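You operate a simulated robot arm through the tools that you are given. There is no shell and no other tool. Be economical: measure what you need, move in short steps, check, and stop when the job is done.

The job below is to be done with a simulated two-armed robot. You get a single attempt, and the scene is never put back.

Task
Carry the yellow case with both arms and set it on the plywood table.

The check looks at the end state, three seconds after you hand in, the way a careful person would. Anything else that was tipped, shoved, dropped, spilled or broken makes it a failure.

Robot
Two 7-joint arms with two-finger parallel grippers on one trunk, on a base that drives. Base frame: it is fixed to the floor where the robot stands at the start and does not move with it; the origin is under the middle of the robot, x ahead of it, y to its left, z up. Lengths are in mm, angles in degrees, forces in N, time in s.
The left shoulder is at the start at [7, 102, 1274], the right one opposite. With the tool pointing down near the work surface each hand reaches from about 160 to 600 mm from the robot's upright axis, wherever it stands, measured 20 degrees to its own side. Places, roughly: plywood table [-4100, 1800, 800]. Payload 1.57 kg a hand.
The TCP of each hand is the grasp point between the finger pads, 30 mm short of the fingertips. In the tool frame z runs along the fingers and y along their closing line. The gripper opens to 80 mm. The fingers are 17 mm wide and 12 mm thick; the gripper's body (40 by 82 mm) begins 80 mm behind the TCP.
Orientation is that of the tool frame in the base frame, as a unit quaternion [x, y, z, w]. With the fingers straight down and closing along the base's y, the tool's x points along the base's -x, its y along +y and its z along -z.

Tools
- The arms move only by the tool jog_arm. It takes "left_increments", "right_increments" or both (then of equal length, played together; a hand with none holds still); each is a list of rows, each a list of 2 entries, a list of its own where there are three numbers: the shift along the tool's x, y, z in m, then the turn, a rotation vector about the tool's x, y, z in rad. In form: [[[dx, dy, dz], [wx, wy, wz]], ...]. A call has 1 to 20 rows; each row shifts and turns the commanded pose from where the row before left it, along the tool's axes as they then stand. "left_fingers" and "right_fingers" are, for a hand that has rows, the finger opening in m, from 0 to 0.08, set as the call begins (left out, the last holds). Rows are played at 5 a second. More than 50 mm and 8.6 degrees between two rows, or a gripper value outside its range, and nothing of the call is played. A pose out of reach is approached as far as the arm can. The call stops where the force on the tool passes 40 N (or 10 N more than at its start, if that is more) or the arm is blocked; 0.2 s more then pass. The fingers move at their own pace (about 45 mm/s each) and stop on an object; they squeeze with about 36 N. The grip force told is the motor's: it shows also when the fingers shut on nothing. Time passes only in rows, and 0.2 s behind the last, so rows that do not move let the fingers close. The reply holds the time, the measured pose of the TCP, the force on the tool along the base axes, the opening and the grip force, in the units named above and with some noise, with the torque about the TCP (base axes, N m) and any sound that the robot's microphone picked up.
- Cameras (640 x 400 px; columns grow to the right, rows downward): "scene" is now at [70.7, 27.6, 1395.2]; the picture's right is [0.48, -0.88, -0.00], its down [-0.51, -0.27, -0.82] and it looks along [0.72, 0.39, -0.58] (base axes); focal length 247 px, centre (320, 200). "left" rides on the left gripper at [72, 7, -122] in its tool frame; the picture's right is [-0.09, 1.00, 0.00], its down [-0.84, -0.08, -0.54] and it looks along [-0.54, -0.05, 0.84] (tool axes); focal length 238 px, centre (320, 200). "right" rides on the right gripper at [72, -7, -122] in its tool frame; the picture's right is [0.09, 1.00, 0.00], its down [-0.84, 0.08, -0.54] and it looks along [-0.54, 0.05, 0.84] (tool axes); focal length 238 px, centre (320, 200). There is no depth. A picture from a camera that has moved, and an enlarged one, comes with that camera's place and axes in the base frame and with its lens.
- snapshot(camera): a new picture of that camera. The clock stands still meanwhile.
- lift_body(by): slides the trunk up (or, below 0, down) by that many mm; the arms and the scene camera ride with it, the base frame stays. It gives what a move gives, with no picture.
- base_move(legs): drives the robot by 1 to 6 legs, each [ahead, left, turn to the left] in mm, mm and degrees, along the robot's own axes; the way and the turn of a leg run together, so that a leg with both is an arc; at most 1500 mm and 180 degrees a leg. The arms and the cameras ride along, it lands a little off, and it stops where it bumps. It gives what a move gives.
- aim_head(pan, tilt): turns the head with the scene camera to pan (to the left, within 80 degrees either way) and tilt (down, from -29 to 69), counted from straight ahead of the robot. It gives what a move gives.
- zoom(camera, box): a new picture of the part [left, top, right, bottom] of that camera's present view, enlarged. The clock stands still meanwhile.
- hand_in(): hands the job in; it is judged then, once.

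Work in short steps. Places have to be worked out from the pictures, the camera data and where the tool is seen: move nearer, look again, correct. Check each grasp and each placing, and mend what went wrong. You have 120 turns and 92 pictures in all, those below and enlarged ones among them. Open the grippers and draw the arms clear of the work before you hand the job in, unless the task says otherwise; then end with one line.

The tools are called after "Call:" by a JSON object that holds its "method" and its "body". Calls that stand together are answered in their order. jog_arm: Moves the arms, as the interface text tells. Its arguments: {"type":"object","properties":{"left_increments":{"type":"array"},"left_fingers":{"type":"number"},"right_increments":{"type":"array"},"right_fingers":{"type":"number"}},"required":[]} The other tools are called the same way: lift_body (by) slides the trunk up or down; base_move (legs) drives the base; aim_head (pan, tilt) turns the head that bears the scene camera; snapshot (camera) takes a picture; zoom (camera, box) takes an enlarged picture of a part of a camera's view; hand_in () hands the job in.

At the start:

```text
time: 0.0
left_tcp_pos: [377.5, 406.5, 1174.4]
left_orientation: [0.0, 1.0, 0.006, 0.006]
left_wrist_force: [0.2, -0.5, 0.6]
left_wrist_torque: [0.02, -0.03, 0.01]
left_finger_gap: 79.8
left_grasp_force: 0.1
right_tcp_pos: [283.1, -1.3, 1261.8]
right_orientation: [0.008, 0.987, 0.007, 0.161]
right_wrist_force: [0.4, -0.3, -1.0]
right_wrist_torque: [-0.02, 0.03, 0.0]
right_finger_gap: 79.8
right_grasp_force: 0.1
trunk travel left (down, up): [-325.0, 245.0]
robot x, y, heading: [0.8, 0.4, -0.1]
head pan, tilt: [28.8, 36.0]
```

scene: 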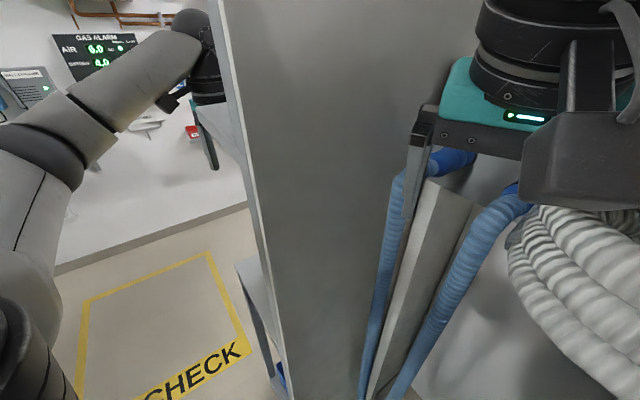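
right: 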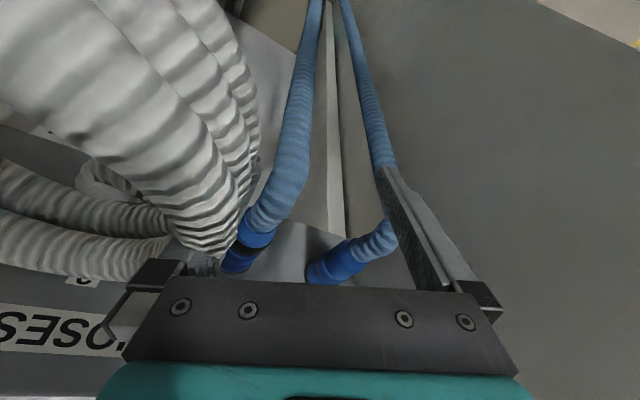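
left: 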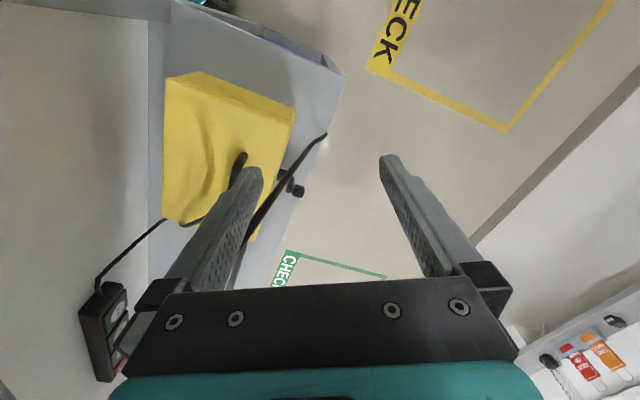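

The left camera shows a yellow case on a shelf, with a cable near it, and the right hand is among hoses. I'll look around with the head first.

Call:
{"method": "aim_head", "body": {"pan": 60, "tilt": 45}}

Call:
{"method": "snapshot", "body": {"camera": "scene"}}

Call:
{"method": "aim_head", "body": {"pan": -20, "tilt": 30}}

Call:
{"method": "snapshot", "body": {"camera": "scene"}}

```text
time: 1.0
left_tcp_pos: [378.9, 411.2, 1171.5]
left_orientation: [0.001, 1.0, 0.003, 0.006]
left_wrist_force: [0.3, 0.0, 0.9]
left_wrist_torque: [0.01, -0.02, 0.03]
left_finger_gap: 79.9
left_grasp_force: 0.0
right_tcp_pos: [286.2, 2.3, 1264.4]
right_orientation: [0.011, 0.986, 0.006, 0.163]
right_wrist_force: [-1.3, 0.0, -0.4]
right_wrist_torque: [0.01, 0.0, -0.03]
right_finger_gap: 80.0
right_grasp_force: 0.1
trunk travel left (down, up): [-325.0, 245.0]
robot x, y, heading: [-1.8, 1.7, 0.1]
head pan, tilt: [60.0, 45.0]
```

```text
88 pictures are left
camera scene: at [36.8, 59.9, 1381.0], right [0.87, -0.5, 0.01], down [-0.35, -0.61, -0.71], along [0.36, 0.62, -0.7], focal length 247 px, centre (320, 200)
```

scene: 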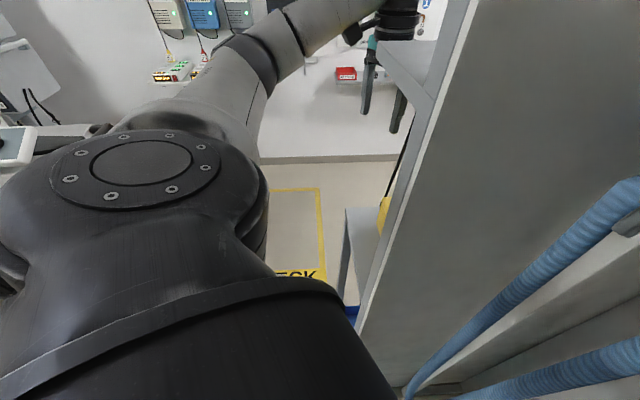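

```text
time: 2.5
left_tcp_pos: [379.0, 410.2, 1171.0]
left_orientation: [0.0, 1.0, 0.003, 0.005]
left_wrist_force: [-0.4, -0.1, -0.1]
left_wrist_torque: [0.0, 0.01, 0.01]
left_finger_gap: 80.0
left_grasp_force: 0.0
right_tcp_pos: [285.8, 1.7, 1263.7]
right_orientation: [0.013, 0.986, 0.005, 0.164]
right_wrist_force: [0.2, 0.5, 0.3]
right_wrist_torque: [-0.03, 0.02, -0.01]
right_finger_gap: 79.8
right_grasp_force: 0.1
trunk travel left (down, up): [-325.0, 245.0]
robot x, y, heading: [-1.7, 0.8, 0.1]
head pan, tilt: [-20.0, 30.0]
```

```text
87 pictures are left
camera scene: at [81.0, -41.3, 1403.5], right [-0.34, -0.94, -0.01], down [-0.46, 0.18, -0.87], along [0.82, -0.29, -0.49], focal length 247 px, centre (320, 200)
```

scene: 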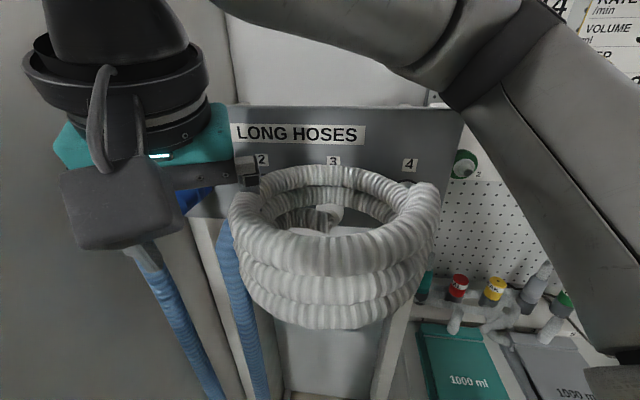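

The robot stands with a partition panel between its arms. I'll look to the two sides before I back away.

Call:
{"method": "aim_head", "body": {"pan": 80, "tilt": 15}}

Call:
{"method": "snapshot", "body": {"camera": "scene"}}

Call:
{"method": "aim_head", "body": {"pan": -80, "tilt": 25}}

Call:
{"method": "snapshot", "body": {"camera": "scene"}}

Call:
{"method": "zoom", "body": {"camera": "left", "box": [60, 0, 380, 200]}}

```text
time: 4.2
left_tcp_pos: [377.8, 410.6, 1171.4]
left_orientation: [0.0, 1.0, 0.003, 0.005]
left_wrist_force: [-0.7, -0.2, 0.0]
left_wrist_torque: [0.02, 0.01, 0.03]
left_finger_gap: 80.1
left_grasp_force: 0.0
right_tcp_pos: [287.0, 2.3, 1263.9]
right_orientation: [0.01, 0.986, 0.006, 0.164]
right_wrist_force: [0.1, 0.0, -0.4]
right_wrist_torque: [0.03, -0.03, 0.0]
right_finger_gap: 79.9
right_grasp_force: 0.1
trunk travel left (down, up): [-325.0, 245.0]
robot x, y, heading: [-3.9, 0.6, 0.1]
head pan, tilt: [80.0, 15.0]
```

```text
86 pictures are left
camera scene: at [12.4, 81.7, 1427.8], right [0.98, -0.17, 0.01], down [-0.04, -0.25, -0.97], along [0.17, 0.95, -0.25], focal length 247 px, centre (320, 200)
```

scene: 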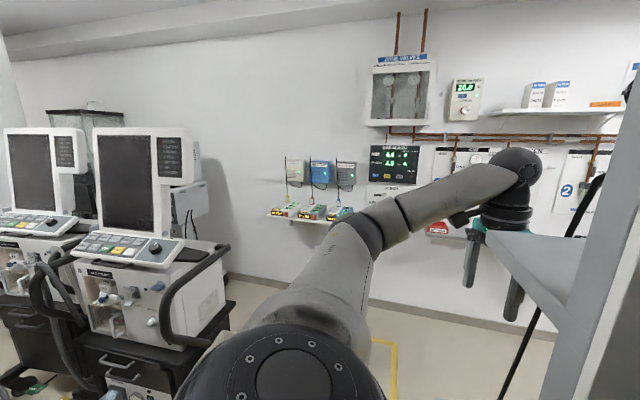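

```text
time: 6.7
left_tcp_pos: [378.7, 412.4, 1171.3]
left_orientation: [0.0, 1.0, 0.003, 0.004]
left_wrist_force: [1.0, -0.2, -0.3]
left_wrist_torque: [0.02, 0.02, -0.01]
left_finger_gap: 80.0
left_grasp_force: 0.0
right_tcp_pos: [287.4, 2.6, 1264.4]
right_orientation: [0.01, 0.987, 0.007, 0.163]
right_wrist_force: [0.2, -0.4, 0.2]
right_wrist_torque: [-0.01, 0.01, -0.01]
right_finger_gap: 80.2
right_grasp_force: 0.1
trunk travel left (down, up): [-325.0, 245.0]
robot x, y, heading: [-0.2, -2.2, 0.1]
head pan, tilt: [-80.0, 25.0]
```

```text
85 pictures are left
camera scene: at [12.4, -100.6, 1410.5], right [-0.98, -0.17, -0.01], down [-0.06, 0.42, -0.9], along [0.16, -0.89, -0.43], focal length 247 px, centre (320, 200)
```

scene: 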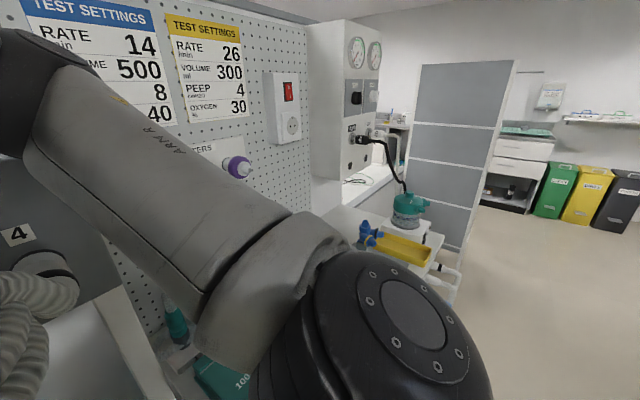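

```text
2.00 times, centred on (220, 100) of left
camera zoom: at [306.3, 416.4, 1292.3], right [0.09, 1.0, 0.01], down [0.83, -0.08, 0.55], along [0.55, -0.05, -0.84], focal length 477 px, centre (520, 400)
```

zoom: 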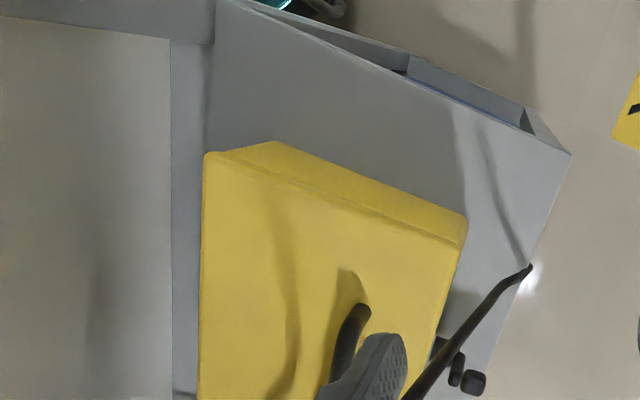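

In the right camera one finger looks hidden by the grey hose coil. I'll check that closely before moving.

Call:
{"method": "aim_head", "body": {"pan": -15, "tilt": 30}}

Call:
{"method": "zoom", "body": {"camera": "scene", "box": [60, 80, 300, 240]}}

Call:
{"method": "zoom", "body": {"camera": "right", "box": [60, 100, 500, 375]}}

```text
time: 8.1
left_tcp_pos: [379.7, 412.4, 1171.1]
left_orientation: [-0.001, 1.0, 0.003, 0.004]
left_wrist_force: [-0.4, -0.6, -0.1]
left_wrist_torque: [0.0, -0.01, -0.02]
left_finger_gap: 80.3
left_grasp_force: 0.1
right_tcp_pos: [287.0, 2.9, 1264.4]
right_orientation: [0.011, 0.986, 0.006, 0.164]
right_wrist_force: [-0.3, -1.0, 1.4]
right_wrist_torque: [0.01, 0.01, 0.02]
right_finger_gap: 79.8
right_grasp_force: 0.0
trunk travel left (down, up): [-325.0, 245.0]
robot x, y, heading: [-1.4, 1.5, -0.0]
head pan, tilt: [-15.0, 30.0]
```

```text
2.50 times, centred on (180, 160) of scene
camera zoom: at [83.9, -33.2, 1403.6], right [-0.26, -0.97, -0.01], down [-0.47, 0.14, -0.87], along [0.84, -0.22, -0.49], focal length 618 px, centre (670, 300)
```

zoom: 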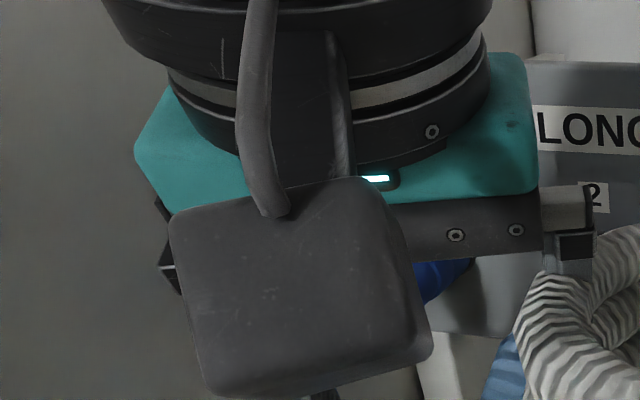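

```text
1.45 times, centred on (280, 238) of right
camera zoom: at [178.9, -4.6, 1357.0], right [-0.07, 1.0, -0.02], down [0.62, 0.05, 0.78], along [0.78, 0.04, -0.62], focal length 347 px, centre (378, 146)
```

zoom: 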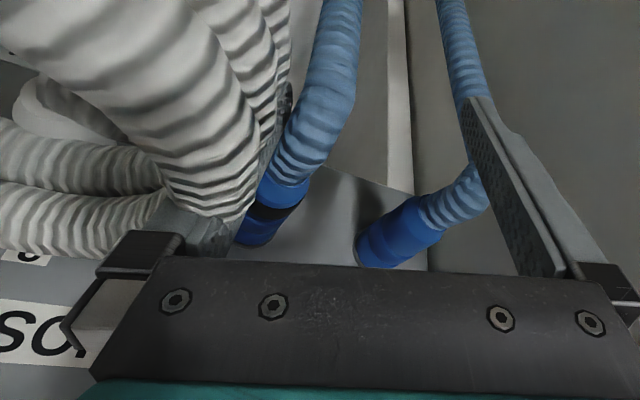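

The right hand's outer finger reaches down behind the coil's near loop, so driving straight back would drag the hoses. I'll draw the right hand out along its own finger axis.

Call:
{"method": "jog_arm", "body": {"right_increments": [[[0, 0, -0.02], [0, 0, 0]], [[0, 0, -0.02], [0, 0, 0]], [[0, 0, -0.02], [0, 0, 0]], [[0, 0, -0.02], [0, 0, 0]]]}}

Call:
{"method": "snapshot", "body": {"camera": "right"}}

Call:
{"method": "snapshot", "body": {"camera": "scene"}}

```text
time: 9.1
left_tcp_pos: [390.0, 417.6, 1164.9]
left_orientation: [0.0, 1.0, -0.001, 0.0]
left_wrist_force: [-0.6, 0.3, 0.1]
left_wrist_torque: [0.01, 0.01, 0.05]
left_finger_gap: 80.0
left_grasp_force: 0.0
right_tcp_pos: [273.1, 11.2, 1331.3]
right_orientation: [0.007, 0.988, -0.001, 0.153]
right_wrist_force: [-0.1, -0.3, 0.1]
right_wrist_torque: [0.01, 0.01, -0.02]
right_finger_gap: 80.1
right_grasp_force: 0.2
trunk travel left (down, up): [-325.0, 245.0]
robot x, y, heading: [-0.3, 0.9, -0.0]
head pan, tilt: [-15.0, 30.0]
```

```text
81 pictures are left
camera right: at [167.3, 5.0, 1428.1], right [-0.07, 1.0, -0.03], down [0.63, 0.07, 0.77], along [0.77, 0.04, -0.64], focal length 238 px, centre (320, 200)
```

right: 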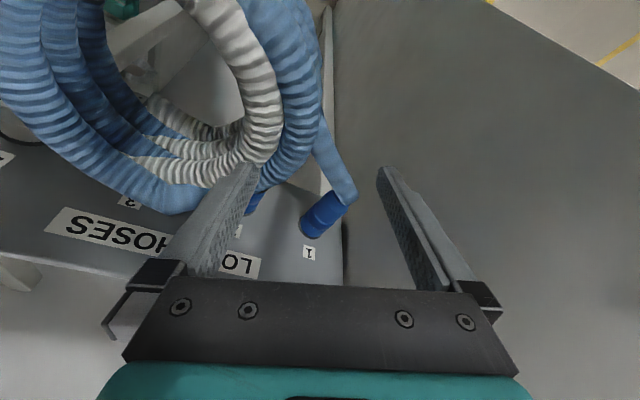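

```text
80 pictures are left
camera scene: at [97.8, -24.6, 1406.7], right [-0.26, -0.97, 0.0], down [-0.45, 0.12, -0.89], along [0.86, -0.23, -0.46], focal length 247 px, centre (320, 200)
```

scene: 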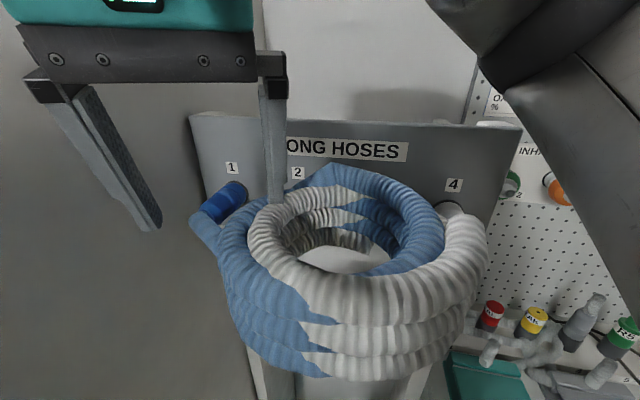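

The finger is nearly out. The coil looks different now, so I'll look closer before continuing.

Call:
{"method": "zoom", "body": {"camera": "scene", "box": [180, 100, 500, 300]}}

```text
2.00 times, centred on (340, 200) of scene
camera zoom: at [97.8, -24.6, 1406.7], right [-0.26, -0.97, 0.0], down [-0.45, 0.12, -0.89], along [0.86, -0.23, -0.46], focal length 494 px, centre (280, 200)
```

zoom: 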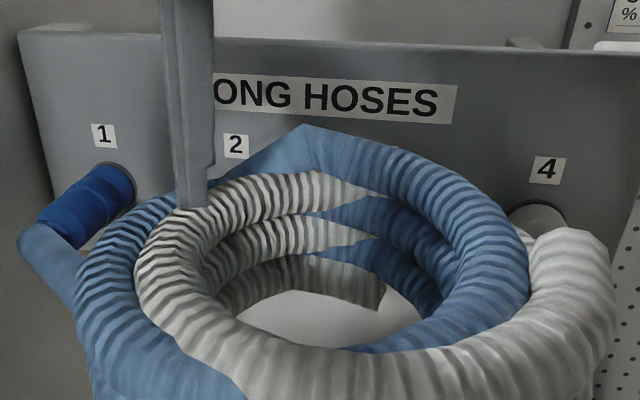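

The finger tip sits just over the coil's rim, with no contact force. I'll draw it out further.

Call:
{"method": "jog_arm", "body": {"right_increments": [[[0, 0, -0.02], [0, 0, 0]], [[0, 0, -0.02], [0, 0, 0]], [[0, 0, -0.02], [0, 0, 0]]]}}

Call:
{"method": "snapshot", "body": {"camera": "scene"}}

```text
time: 9.9
left_tcp_pos: [389.9, 418.3, 1163.6]
left_orientation: [0.0, 1.0, 0.0, -0.001]
left_wrist_force: [0.6, -0.8, -0.5]
left_wrist_torque: [0.0, -0.02, 0.01]
left_finger_gap: 80.0
left_grasp_force: 0.1
right_tcp_pos: [265.8, 6.9, 1382.7]
right_orientation: [0.02, 0.988, -0.005, 0.153]
right_wrist_force: [12.5, -1.8, -6.1]
right_wrist_torque: [0.17, 0.36, 0.18]
right_finger_gap: 79.7
right_grasp_force: 0.0
trunk travel left (down, up): [-325.0, 245.0]
robot x, y, heading: [0.6, -3.2, -0.0]
head pan, tilt: [-15.0, 30.0]
stopped in row 3 (right hand): the force on the tool passed its limit at 63 N (the readings are from after the stop); the commanded pose is now the measured one
```

```text
78 pictures are left
camera scene: at [99.7, -23.5, 1415.3], right [-0.23, -0.97, 0.0], down [-0.37, 0.09, -0.93], along [0.9, -0.21, -0.38], focal length 247 px, centre (320, 200)
```

scene: 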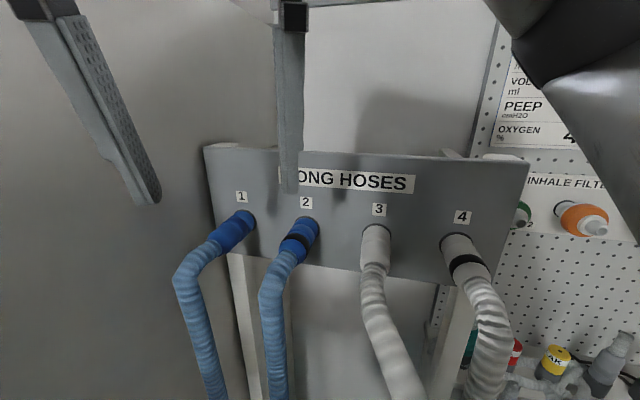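

The hoses hang from their pegs and both right fingers are clear of them. The 63 N stop came from the right wrist pressing the head, as the camera's tilt changed. I'll ease the right hand off and shift the left hand away from the shelf edge.

Call:
{"method": "jog_arm", "body": {"right_increments": [[[0, 0, 0.01], [0, 0, 0]], [[0, 0, 0.01], [0, 0, 0]], [[0, -0.01, 0], [0, 0, 0]]], "left_increments": [[[0, 0.02, 0], [0, 0, 0]], [[0, 0.02, 0], [0, 0, 0]], [[0, 0.02, 0], [0, 0, 0]]]}}

Call:
{"method": "aim_head", "body": {"pan": 40, "tilt": 20}}

Call:
{"method": "snapshot", "body": {"camera": "scene"}}

Call:
{"method": "snapshot", "body": {"camera": "left"}}

```text
time: 10.7
left_tcp_pos: [390.4, 478.6, 1165.8]
left_orientation: [0.001, 1.0, 0.0, 0.0]
left_wrist_force: [0.8, 0.1, 0.2]
left_wrist_torque: [-0.05, 0.02, -0.03]
left_finger_gap: 80.0
left_grasp_force: 0.0
right_tcp_pos: [273.2, -2.1, 1367.6]
right_orientation: [0.027, 0.989, 0.004, 0.146]
right_wrist_force: [-0.3, 0.4, 0.0]
right_wrist_torque: [0.03, -0.01, -0.01]
right_finger_gap: 80.0
right_grasp_force: 0.1
trunk travel left (down, up): [-325.0, 245.0]
robot x, y, heading: [-0.2, -1.0, -0.2]
head pan, tilt: [-15.0, 30.0]
```

```text
time: 11.9
left_tcp_pos: [389.1, 478.3, 1166.1]
left_orientation: [-0.001, 1.0, 0.0, 0.0]
left_wrist_force: [0.4, 0.0, 0.5]
left_wrist_torque: [-0.01, 0.02, -0.02]
left_finger_gap: 80.2
left_grasp_force: 0.1
right_tcp_pos: [265.5, -2.4, 1367.3]
right_orientation: [0.01, 0.987, -0.004, 0.159]
right_wrist_force: [-0.4, 0.5, -0.3]
right_wrist_torque: [-0.02, -0.02, -0.01]
right_finger_gap: 79.7
right_grasp_force: 0.1
trunk travel left (down, up): [-325.0, 245.0]
robot x, y, heading: [-2.3, 1.5, -0.0]
head pan, tilt: [40.0, 20.0]
```

```text
77 pictures are left
camera scene: at [80.1, 57.6, 1418.9], right [0.64, -0.77, 0.0], down [-0.26, -0.22, -0.94], along [0.72, 0.6, -0.34], focal length 247 px, centre (320, 200)
```

scene: 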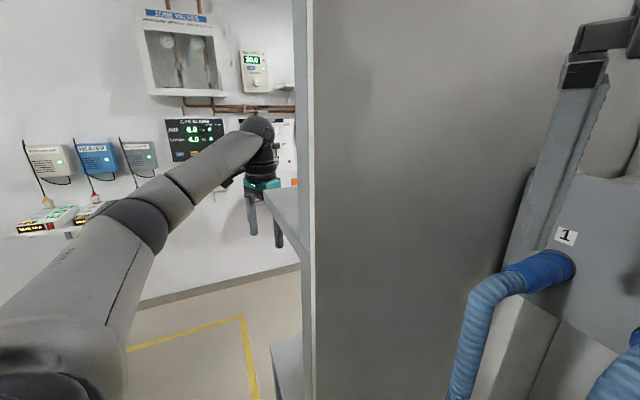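

```text
76 pictures are left
camera left: at [316.7, 483.9, 1288.0], right [0.09, 1.0, 0.0], down [0.84, -0.08, 0.54], along [0.54, -0.05, -0.84], focal length 238 px, centre (320, 200)
```

left: 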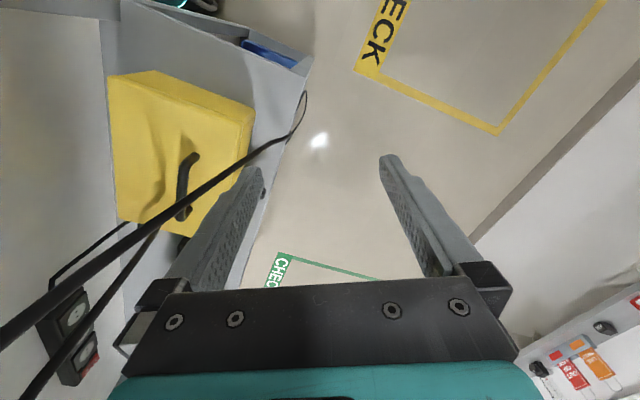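

The cable hangs from the partition ahead of the left hand, so backing straight away is clear. I'll drive back 450 mm.

Call:
{"method": "base_move", "body": {"legs": [[-450, 0, 0]]}}

Call:
{"method": "aim_head", "body": {"pan": 25, "tilt": 30}}

Call:
{"method": "snapshot", "body": {"camera": "scene"}}

Call:
{"method": "snapshot", "body": {"camera": "left"}}

```text
time: 14.7
left_tcp_pos: [-70.9, 480.2, 1166.3]
left_orientation: [-0.001, 1.0, 0.0, 0.0]
left_wrist_force: [0.6, 0.1, 0.6]
left_wrist_torque: [-0.01, -0.04, -0.01]
left_finger_gap: 80.1
left_grasp_force: 0.0
right_tcp_pos: [-192.2, -1.0, 1365.9]
right_orientation: [0.012, 0.987, -0.003, 0.159]
right_wrist_force: [0.3, 0.1, -0.1]
right_wrist_torque: [0.04, 0.02, 0.02]
right_finger_gap: 80.0
right_grasp_force: 0.1
trunk travel left (down, up): [-325.0, 245.0]
robot x, y, heading: [-458.2, 0.3, 0.1]
head pan, tilt: [40.0, 20.0]
```

```text
time: 15.5
left_tcp_pos: [-70.3, 478.1, 1166.6]
left_orientation: [-0.001, 1.0, 0.0, 0.001]
left_wrist_force: [-0.5, 0.8, 1.6]
left_wrist_torque: [0.0, 0.0, 0.01]
left_finger_gap: 80.0
left_grasp_force: 0.1
right_tcp_pos: [-188.7, -3.4, 1365.7]
right_orientation: [0.004, 0.987, -0.011, 0.158]
right_wrist_force: [40.3, -63.6, -43.3]
right_wrist_torque: [6.07, -1.82, 8.34]
right_finger_gap: 79.8
right_grasp_force: 0.1
trunk travel left (down, up): [-325.0, 245.0]
robot x, y, heading: [-457.1, -3.2, 0.3]
head pan, tilt: [25.0, 30.0]
```

```text
75 pictures are left
camera scene: at [-373.2, 48.3, 1409.6], right [0.55, -0.84, 0.0], down [-0.36, -0.24, -0.9], along [0.75, 0.49, -0.43], focal length 247 px, centre (320, 200)
```

scene: 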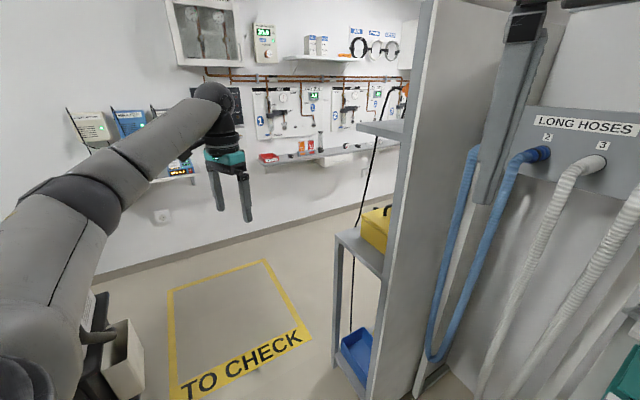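

```text
74 pictures are left
camera left: at [-142.9, 484.4, 1288.0], right [0.09, 1.0, 0.0], down [0.84, -0.08, 0.54], along [0.54, -0.05, -0.84], focal length 238 px, centre (320, 200)
```

left: 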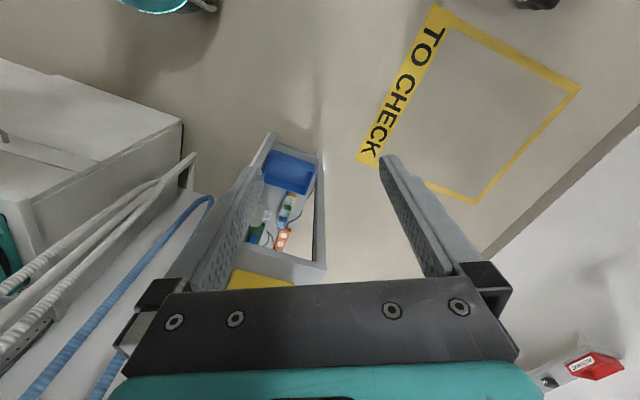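

The right arm still presses the head (63 N). There is free space ahead now, so I'll move the right hand down and to the right, away from it.

Call:
{"method": "jog_arm", "body": {"right_increments": [[[0, -0.02, 0.03], [0, 0, 0]], [[0, -0.03, 0.03], [0, 0, 0]], [[0, -0.03, 0.03], [0, 0, 0]], [[0, -0.03, 0.03], [0, 0, 0]], [[0, -0.03, 0.03], [0, 0, 0]], [[0, -0.03, 0.03], [0, -0.1, 0]], [[0, -0.03, 0.03], [0, -0.1, 0]], [[0, -0.0, 0.0], [0, -0.1, 0]]]}}

Call:
{"method": "snapshot", "body": {"camera": "scene"}}

```text
time: 17.3
left_tcp_pos: [-70.0, 480.7, 1165.9]
left_orientation: [-0.002, 1.0, -0.001, 0.001]
left_wrist_force: [-0.7, -0.3, -0.5]
left_wrist_torque: [0.02, -0.01, 0.0]
left_finger_gap: 80.1
left_grasp_force: 0.1
right_tcp_pos: [-102.6, -206.7, 1177.9]
right_orientation: [0.01, 0.953, -0.005, 0.304]
right_wrist_force: [-0.2, -0.3, 0.2]
right_wrist_torque: [-0.05, -0.04, -0.01]
right_finger_gap: 80.1
right_grasp_force: 0.0
right hand out of reach, approached as far as the arm can: row 7, 8
trunk travel left (down, up): [-325.0, 245.0]
robot x, y, heading: [-457.8, -2.2, -0.2]
head pan, tilt: [25.0, 30.0]
```

```text
73 pictures are left
camera scene: at [-367.9, 36.4, 1402.8], right [0.42, -0.91, 0.0], down [-0.45, -0.21, -0.87], along [0.78, 0.37, -0.5], focal length 247 px, centre (320, 200)
```

scene: 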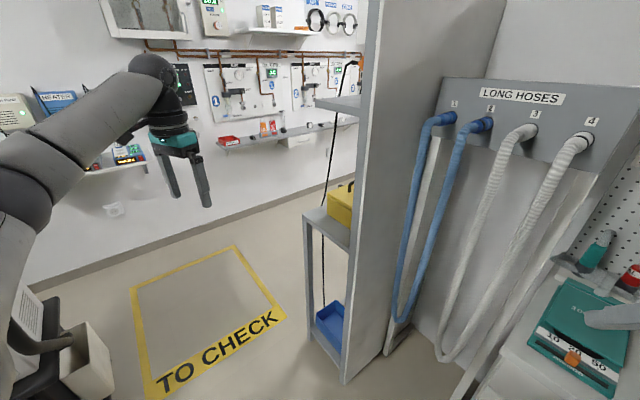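

The right hand is free. I'll zoom on the case and its shelf.

Call:
{"method": "zoom", "body": {"camera": "scene", "box": [280, 60, 400, 360]}}

Call:
{"method": "aim_head", "body": {"pan": 30, "tilt": 35}}

Call:
{"method": "zoom", "body": {"camera": "scene", "box": [250, 90, 410, 190]}}

```text
1.33 times, centred on (340, 210) of scene
camera zoom: at [-367.9, 36.4, 1402.8], right [0.42, -0.91, 0.0], down [-0.45, -0.21, -0.87], along [0.78, 0.37, -0.5], focal length 329 px, centre (293, 187)
```

zoom: 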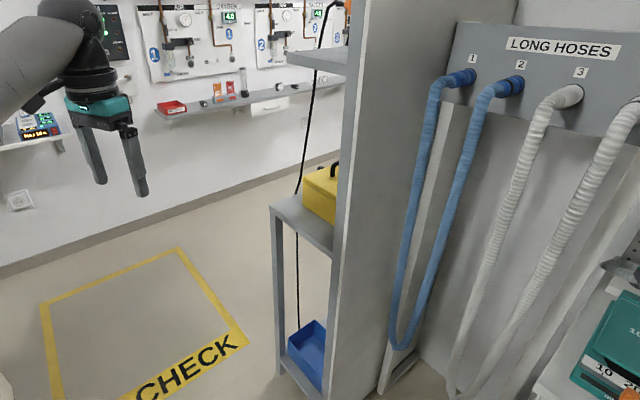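

```text
time: 17.9
left_tcp_pos: [-70.4, 479.7, 1165.3]
left_orientation: [-0.001, 1.0, 0.001, -0.001]
left_wrist_force: [-0.7, 1.1, -0.7]
left_wrist_torque: [0.01, 0.0, 0.02]
left_finger_gap: 80.0
left_grasp_force: 0.1
right_tcp_pos: [-101.9, -207.2, 1176.2]
right_orientation: [0.011, 0.953, -0.005, 0.303]
right_wrist_force: [0.1, 0.5, 0.3]
right_wrist_torque: [0.04, -0.02, 0.01]
right_finger_gap: 80.0
right_grasp_force: 0.2
trunk travel left (down, up): [-325.0, 245.0]
robot x, y, heading: [-457.0, -0.8, 0.1]
head pan, tilt: [30.0, 35.0]
```

```text
4.00 times, centred on (330, 140) of scene
camera zoom: at [-373.8, 41.8, 1395.0], right [0.5, -0.87, 0.0], down [-0.5, -0.29, -0.82], along [0.71, 0.41, -0.57], focal length 988 px, centre (280, 440)
```

zoom: 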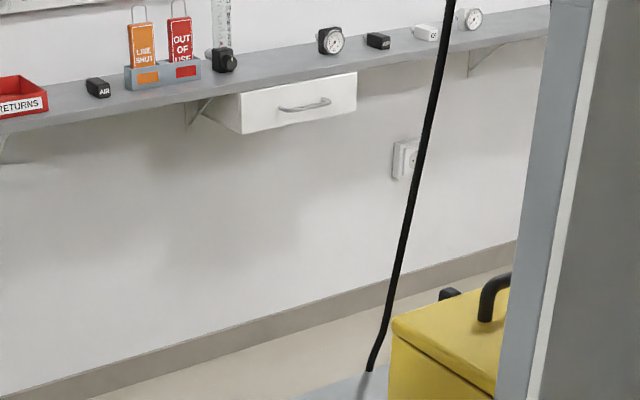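

By my estimate the shelf is turned about -27° in the base frame. The case is roughly 240×173×110 mm on a shelf at z≈830, partly under an upper shelf, with a cable hanging on the wall side. I'll tuck both arms before driving round for a better look.

Call:
{"method": "jog_arm", "body": {"left_increments": [[[0.02, -0.04, 0], [0, 0, 0]], [[0.02, -0.04, 0], [0, 0, 0]], [[0.02, -0.04, 0], [0, 0, 0]], [[0.02, -0.04, 0], [0, 0, 0]], [[0.02, -0.04, 0], [0, 0, 0]], [[0.02, -0.03, 0], [0, 0, 0]]], "right_increments": [[[0.02, 0, 0], [0, 0.12, 0]], [[0.02, 0, 0], [0, 0.12, 0]], [[0.02, 0, 0], [0, 0.12, 0]], [[0.02, -0.01, 0], [0, 0.12, 0]], [[0.02, -0.01, 0], [0, 0.12, 0]], [[0.01, -0.02, 0], [0, 0, 0]]]}}

```text
time: 19.3
left_tcp_pos: [-190.4, 246.9, 1167.5]
left_orientation: [-0.002, 1.0, 0.0, -0.001]
left_wrist_force: [-0.1, 0.3, 0.5]
left_wrist_torque: [0.05, -0.03, 0.02]
left_finger_gap: 80.1
left_grasp_force: 0.1
right_tcp_pos: [-205.3, -244.9, 1141.7]
right_orientation: [0.012, 1.0, 0.0, 0.007]
right_wrist_force: [1.1, -0.9, -0.6]
right_wrist_torque: [0.01, 0.0, -0.02]
right_finger_gap: 79.6
right_grasp_force: 0.0
trunk travel left (down, up): [-325.0, 245.0]
robot x, y, heading: [-463.0, -2.5, 0.1]
head pan, tilt: [30.0, 35.0]
```

I'll drive left 500 mm first and look ahead.

Call:
{"method": "base_move", "body": {"legs": [[0, 500, 0]]}}

Call:
{"method": "aim_head", "body": {"pan": 20, "tilt": 30}}

Call:
{"method": "snapshot", "body": {"camera": "scene"}}

```text
time: 22.3
left_tcp_pos: [-190.8, 754.5, 1167.0]
left_orientation: [-0.001, 1.0, 0.0, 0.001]
left_wrist_force: [0.6, -0.1, -0.7]
left_wrist_torque: [0.01, -0.01, 0.01]
left_finger_gap: 80.0
left_grasp_force: 0.1
right_tcp_pos: [-205.2, 261.7, 1140.2]
right_orientation: [0.013, 1.0, -0.002, 0.009]
right_wrist_force: [0.7, 0.2, 0.4]
right_wrist_torque: [0.01, -0.02, -0.02]
right_finger_gap: 79.9
right_grasp_force: 0.1
trunk travel left (down, up): [-325.0, 245.0]
robot x, y, heading: [-459.9, 502.4, 0.1]
head pan, tilt: [30.0, 35.0]
```

```text
time: 23.0
left_tcp_pos: [-189.2, 753.4, 1166.4]
left_orientation: [0.0, 1.0, -0.001, -0.001]
left_wrist_force: [-0.2, 0.4, 0.1]
left_wrist_torque: [-0.05, 0.0, -0.01]
left_finger_gap: 80.2
left_grasp_force: 0.0
right_tcp_pos: [-204.7, 261.4, 1141.0]
right_orientation: [0.012, 1.0, -0.001, 0.009]
right_wrist_force: [0.6, -0.5, 1.1]
right_wrist_torque: [-0.02, -0.02, -0.01]
right_finger_gap: 79.6
right_grasp_force: 0.0
trunk travel left (down, up): [-325.0, 245.0]
robot x, y, heading: [-460.6, 504.3, -0.1]
head pan, tilt: [20.0, 30.0]
```

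```text
70 pictures are left
camera scene: at [-365.8, 534.4, 1402.8], right [0.34, -0.94, 0.0], down [-0.47, -0.17, -0.87], along [0.81, 0.3, -0.5], focal length 247 px, centre (320, 200)
```

scene: 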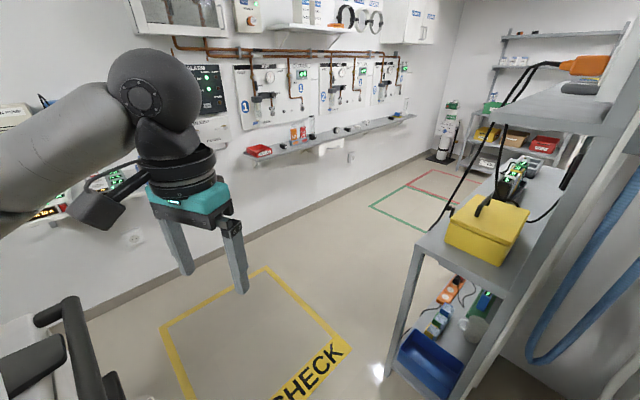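

I can now see the case well; I'll zoom in on it.

Call:
{"method": "zoom", "body": {"camera": "scene", "box": [400, 40, 640, 280]}}

Call:
{"method": "zoom", "body": {"camera": "scene", "box": [420, 170, 548, 270]}}

```text
1.67 times, centred on (520, 160) of scene
camera zoom: at [-365.8, 534.4, 1402.8], right [0.34, -0.94, 0.0], down [-0.47, -0.17, -0.87], along [0.81, 0.3, -0.5], focal length 412 px, centre (-13, 267)
```

zoom: 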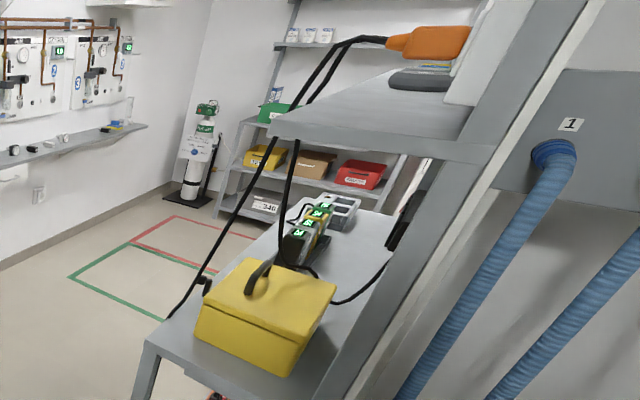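

```text
4.00 times, centred on (484, 220) of scene
camera zoom: at [-365.8, 534.4, 1402.8], right [0.34, -0.94, 0.0], down [-0.47, -0.17, -0.87], along [0.81, 0.3, -0.5], focal length 988 px, centre (-336, 120)
```

zoom: 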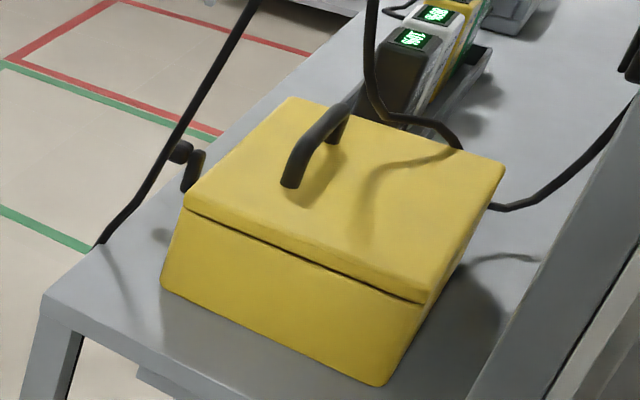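

The case has a top handle along its length and a black bracket on its outer side. One cable droops behind it and another passes on the wall side, so pulling it out towards the front looks clear. I'll drive to the front of the shelf and face it.

Call:
{"method": "base_move", "body": {"legs": [[376, 55, 0], [0, 0, -27]]}}

Call:
{"method": "aim_head", "body": {"pan": 0, "tilt": 40}}

Call:
{"method": "snapshot", "body": {"camera": "scene"}}

```text
time: 26.7
left_tcp_pos: [259.3, 666.9, 1167.4]
left_orientation: [0.226, 0.974, 0.0, 0.001]
left_wrist_force: [0.4, 0.0, 0.0]
left_wrist_torque: [-0.01, 0.01, 0.01]
left_finger_gap: 80.0
left_grasp_force: 0.1
right_tcp_pos: [29.8, 231.6, 1139.8]
right_orientation: [0.237, 0.971, -0.003, 0.009]
right_wrist_force: [-0.9, 0.6, 0.7]
right_wrist_torque: [0.03, 0.02, -0.01]
right_finger_gap: 80.1
right_grasp_force: 0.1
trunk travel left (down, up): [-325.0, 245.0]
robot x, y, heading: [-93.2, 561.1, -25.9]
head pan, tilt: [20.0, 30.0]
```

```text
time: 27.6
left_tcp_pos: [259.3, 666.1, 1165.1]
left_orientation: [0.225, 0.974, 0.0, 0.001]
left_wrist_force: [0.0, -0.9, -0.4]
left_wrist_torque: [0.0, 0.02, -0.03]
left_finger_gap: 80.0
left_grasp_force: 0.0
right_tcp_pos: [29.1, 230.8, 1140.3]
right_orientation: [0.237, 0.972, -0.004, 0.008]
right_wrist_force: [0.1, 0.5, -0.5]
right_wrist_torque: [0.04, -0.05, -0.02]
right_finger_gap: 80.0
right_grasp_force: 0.0
trunk travel left (down, up): [-325.0, 245.0]
robot x, y, heading: [-93.4, 561.9, -26.0]
head pan, tilt: [0.0, 40.0]
```

```text
67 pictures are left
camera scene: at [-7.5, 518.3, 1387.5], right [-0.44, -0.9, 0.0], down [-0.58, 0.28, -0.77], along [0.69, -0.33, -0.64], focal length 247 px, centre (320, 200)
```

scene: 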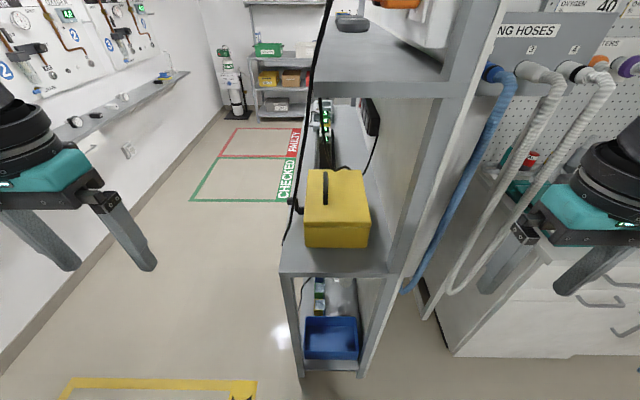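

Well aligned. I'll zoom in to measure.

Call:
{"method": "zoom", "body": {"camera": "scene", "box": [270, 60, 450, 300]}}

Call:
{"method": "zoom", "body": {"camera": "scene", "box": [275, 140, 403, 260]}}

```text
1.67 times, centred on (360, 180) of scene
camera zoom: at [-7.5, 518.3, 1387.5], right [-0.44, -0.9, 0.0], down [-0.58, 0.28, -0.77], along [0.69, -0.33, -0.64], focal length 412 px, centre (253, 233)
```

zoom: 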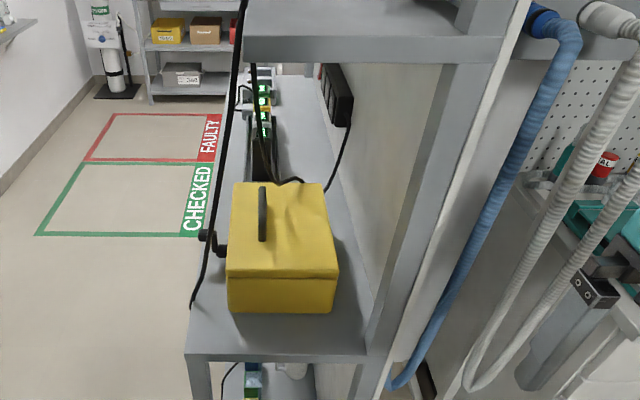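

```text
3.33 times, centred on (339, 200) of scene
camera zoom: at [-7.5, 518.3, 1387.5], right [-0.44, -0.9, 0.0], down [-0.58, 0.28, -0.77], along [0.69, -0.33, -0.64], focal length 824 px, centre (257, 200)
```

zoom: 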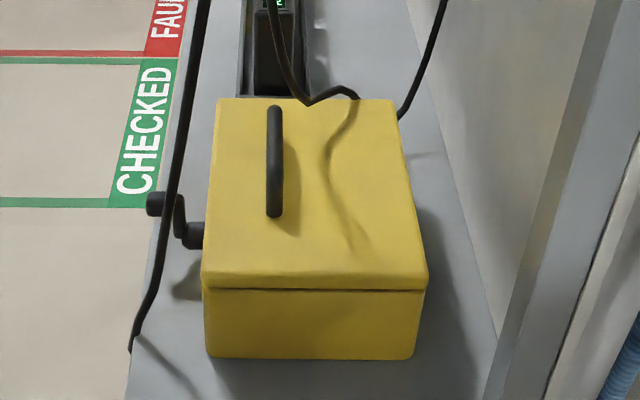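

The top handle sits toward the crank side, at about u=200, v=190, z≈965 in shelf coordinates. I'll lower the trunk so the right arm can reach under the upper shelf, then turn the right hand forward and down.

Call:
{"method": "lift_body", "body": {"by": -150}}

Call:
{"method": "jog_arm", "body": {"right_increments": [[[0, 0.04, 0], [-0.128, 0, 0]], [[0, 0.04, 0], [-0.128, 0, 0]], [[0, 0.04, 0], [-0.128, 0, 0]], [[0, 0.04, 0], [0, -0.129, 0]], [[0, 0.03, 0], [0, -0.129, 0]], [[0, 0, 0], [0, -0.129, 0]], [[0, 0, 0], [0, -0.129, 0]], [[0, 0, 0], [0, -0.129, 0]]]}}

Call:
{"method": "snapshot", "body": {"camera": "scene"}}

```text
time: 29.3
left_tcp_pos: [260.1, 666.7, 1016.7]
left_orientation: [0.225, 0.974, 0.0, -0.001]
left_wrist_force: [0.1, 0.3, -0.1]
left_wrist_torque: [-0.01, -0.01, 0.01]
left_finger_gap: 80.2
left_grasp_force: 0.2
right_tcp_pos: [30.1, 231.2, 990.7]
right_orientation: [0.237, 0.972, -0.004, 0.008]
right_wrist_force: [0.1, 0.1, -0.1]
right_wrist_torque: [0.0, -0.03, 0.0]
right_finger_gap: 79.8
right_grasp_force: 0.0
trunk travel left (down, up): [-175.0, 395.0]
robot x, y, heading: [-95.7, 561.0, -26.0]
head pan, tilt: [0.0, 40.0]
```

```text
time: 31.1
left_tcp_pos: [259.7, 666.7, 1017.1]
left_orientation: [0.225, 0.974, 0.0, 0.0]
left_wrist_force: [0.5, 0.4, 0.0]
left_wrist_torque: [-0.01, 0.01, 0.06]
left_finger_gap: 79.8
left_grasp_force: 0.0
right_tcp_pos: [193.5, 385.9, 1076.4]
right_orientation: [0.278, 0.888, 0.099, 0.353]
right_wrist_force: [-0.7, 1.6, 0.2]
right_wrist_torque: [-0.02, 0.0, -0.01]
right_finger_gap: 80.2
right_grasp_force: 0.0
right hand out of reach, approached as far as the arm can: row 5, 6, 7, 8
trunk travel left (down, up): [-175.0, 395.0]
robot x, y, heading: [-89.1, 562.6, -25.8]
head pan, tilt: [0.0, 40.0]
```

```text
64 pictures are left
camera scene: at [-7.4, 518.4, 1237.4], right [-0.44, -0.9, 0.0], down [-0.58, 0.28, -0.77], along [0.69, -0.34, -0.64], focal length 247 px, centre (320, 200)
```

scene: 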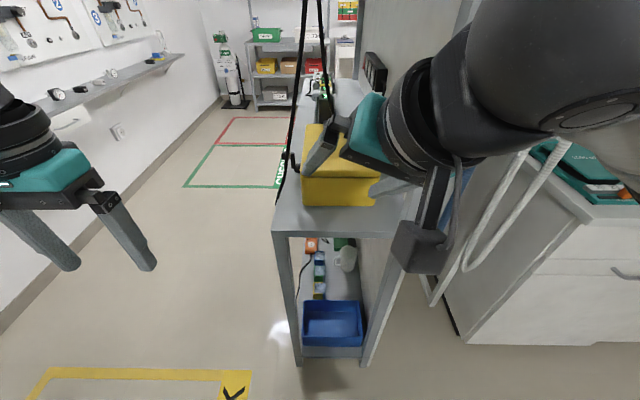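

The orientation was reached, about u=-125, v=161, z=1076. I'll look through the right hand's camera.

Call:
{"method": "snapshot", "body": {"camera": "right"}}

```text
63 pictures are left
camera right: at [63.4, 420.9, 1121.3], right [0.37, 0.88, 0.32], down [0.16, -0.4, 0.9], along [0.92, -0.28, -0.29], focal length 238 px, centre (320, 200)
```

right: 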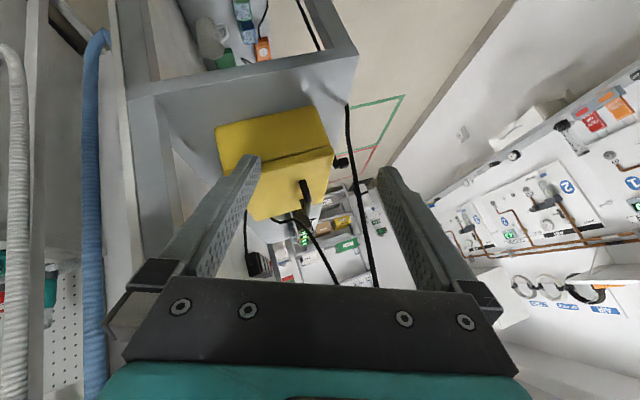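

Call:
{"method": "zoom", "body": {"camera": "right", "box": [200, 90, 392, 290]}}

Call:
{"method": "zoom", "body": {"camera": "scene", "box": [270, 90, 398, 220]}}

```text
2.00 times, centred on (296, 190) of right
camera zoom: at [63.4, 420.9, 1121.3], right [0.37, 0.88, 0.32], down [0.16, -0.4, 0.9], along [0.92, -0.28, -0.29], focal length 477 px, centre (368, 220)
```

zoom: 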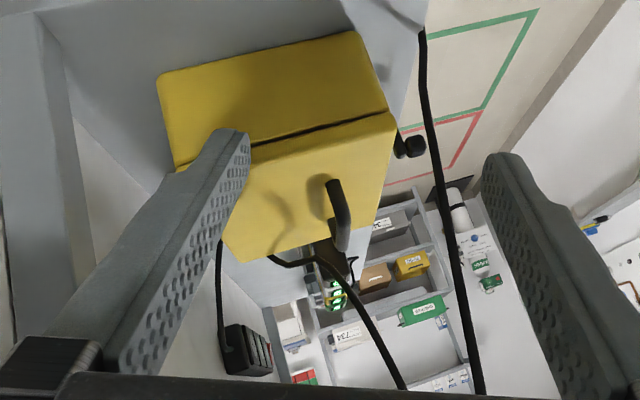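

```text
3.08 times, centred on (334, 155) of scene
camera zoom: at [-7.4, 518.4, 1237.4], right [-0.44, -0.9, 0.0], down [-0.58, 0.28, -0.77], along [0.69, -0.34, -0.64], focal length 760 px, centre (277, 338)
```

zoom: 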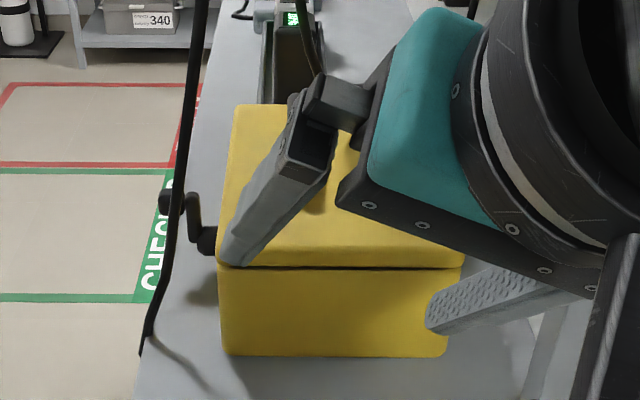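

The handle looks to run u≈156–268 at v≈188, with the bar at z≈972. I'll move the base 130 mm closer.

Call:
{"method": "base_move", "body": {"legs": [[130, 0, 0]]}}

Call:
{"method": "snapshot", "body": {"camera": "right"}}

```text
time: 32.4
left_tcp_pos: [376.6, 609.7, 1015.6]
left_orientation: [0.224, 0.975, 0.001, 0.0]
left_wrist_force: [0.2, -0.4, 0.1]
left_wrist_torque: [-0.01, 0.05, 0.03]
left_finger_gap: 80.2
left_grasp_force: 0.1
right_tcp_pos: [311.3, 329.3, 1074.9]
right_orientation: [0.276, 0.889, 0.099, 0.352]
right_wrist_force: [0.0, -0.2, -0.2]
right_wrist_torque: [0.0, -0.01, 0.02]
right_finger_gap: 80.1
right_grasp_force: 0.1
trunk travel left (down, up): [-175.0, 395.0]
robot x, y, heading: [28.3, 502.0, -26.0]
head pan, tilt: [0.0, 40.0]
```

```text
60 pictures are left
camera right: at [180.9, 363.4, 1121.2], right [0.36, 0.88, 0.32], down [0.17, -0.4, 0.9], along [0.92, -0.28, -0.29], focal length 238 px, centre (320, 200)
```

right: 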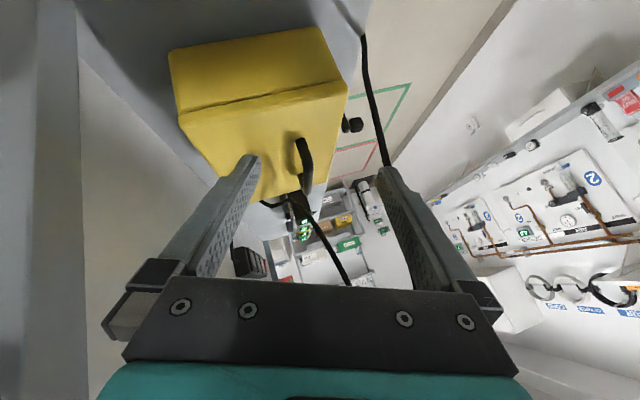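

Call:
{"method": "zoom", "body": {"camera": "right", "box": [240, 100, 400, 220]}}

```text
3.33 times, centred on (320, 160) of right
camera zoom: at [180.9, 363.4, 1121.2], right [0.36, 0.88, 0.32], down [0.17, -0.4, 0.9], along [0.92, -0.28, -0.29], focal length 794 px, centre (320, 333)
```

zoom: 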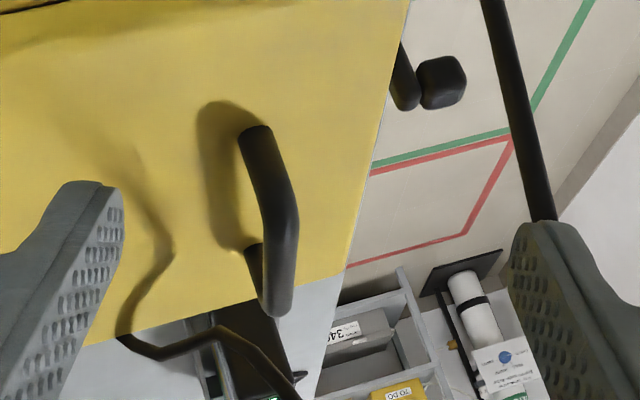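

The triangulated handle bar is centred near u=190, v=187, z≈980, about 20 mm clear of the lid. I'll move the right hand about halfway toward it and look again.

Call:
{"method": "jog_arm", "body": {"right_increments": [[[-0.0142, -0.0022, 0.015], [0, 0, 0]], [[-0.0142, -0.0022, 0.015], [0, 0, 0]], [[-0.0142, -0.0022, 0.015], [0, 0, 0]], [[-0.0142, -0.0022, 0.015], [0, 0, 0]], [[-0.0142, -0.0022, 0.015], [0, 0, 0]], [[-0.0142, -0.0022, 0.015], [0, 0, 0]]]}}

Call:
{"method": "snapshot", "body": {"camera": "right"}}

Call:
{"method": "snapshot", "body": {"camera": "scene"}}

```text
time: 34.0
left_tcp_pos: [359.5, 619.1, 1020.4]
left_orientation: [0.226, 0.974, -0.003, 0.009]
left_wrist_force: [-1.2, 0.8, -0.3]
left_wrist_torque: [-0.1, -0.01, 0.02]
left_finger_gap: 79.7
left_grasp_force: 0.1
right_tcp_pos: [391.2, 290.1, 1078.9]
right_orientation: [0.249, 0.882, 0.101, 0.386]
right_wrist_force: [-0.3, 0.2, -0.3]
right_wrist_torque: [0.03, -0.01, 0.01]
right_finger_gap: 80.0
right_grasp_force: 0.1
trunk travel left (down, up): [-175.0, 395.0]
robot x, y, heading: [20.6, 506.7, -26.2]
head pan, tilt: [0.0, 40.0]
stopped in row 6 (right hand): the arm was blocked; the commanded pose is now the measured one
```

```text
58 pictures are left
camera right: at [257.9, 321.7, 1114.4], right [0.31, 0.9, 0.31], down [0.12, -0.36, 0.93], along [0.95, -0.25, -0.21], focal length 238 px, centre (320, 200)
```

right: 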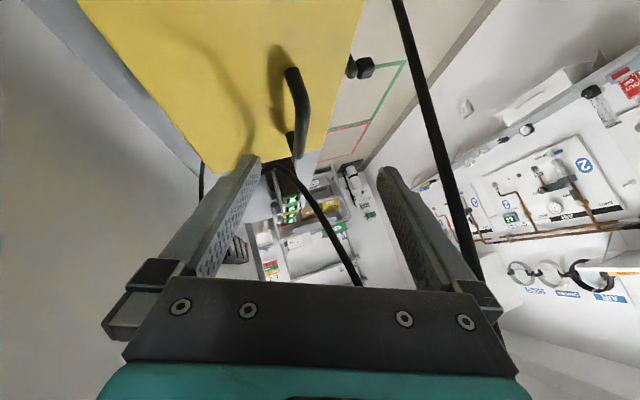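

```text
57 pictures are left
camera scene: at [88.1, 473.9, 1238.5], right [-0.44, -0.9, 0.0], down [-0.56, 0.28, -0.78], along [0.7, -0.34, -0.63], focal length 247 px, centre (320, 200)
```

scene: 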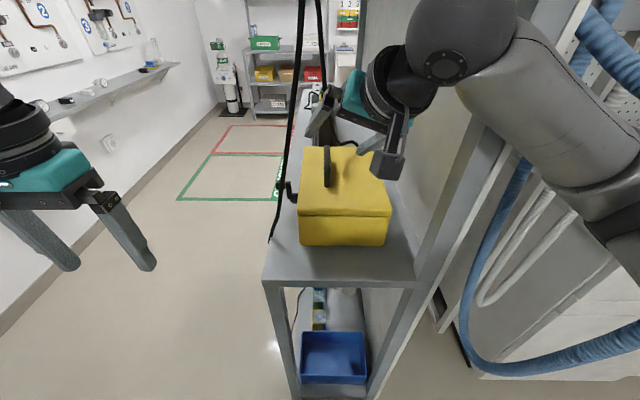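

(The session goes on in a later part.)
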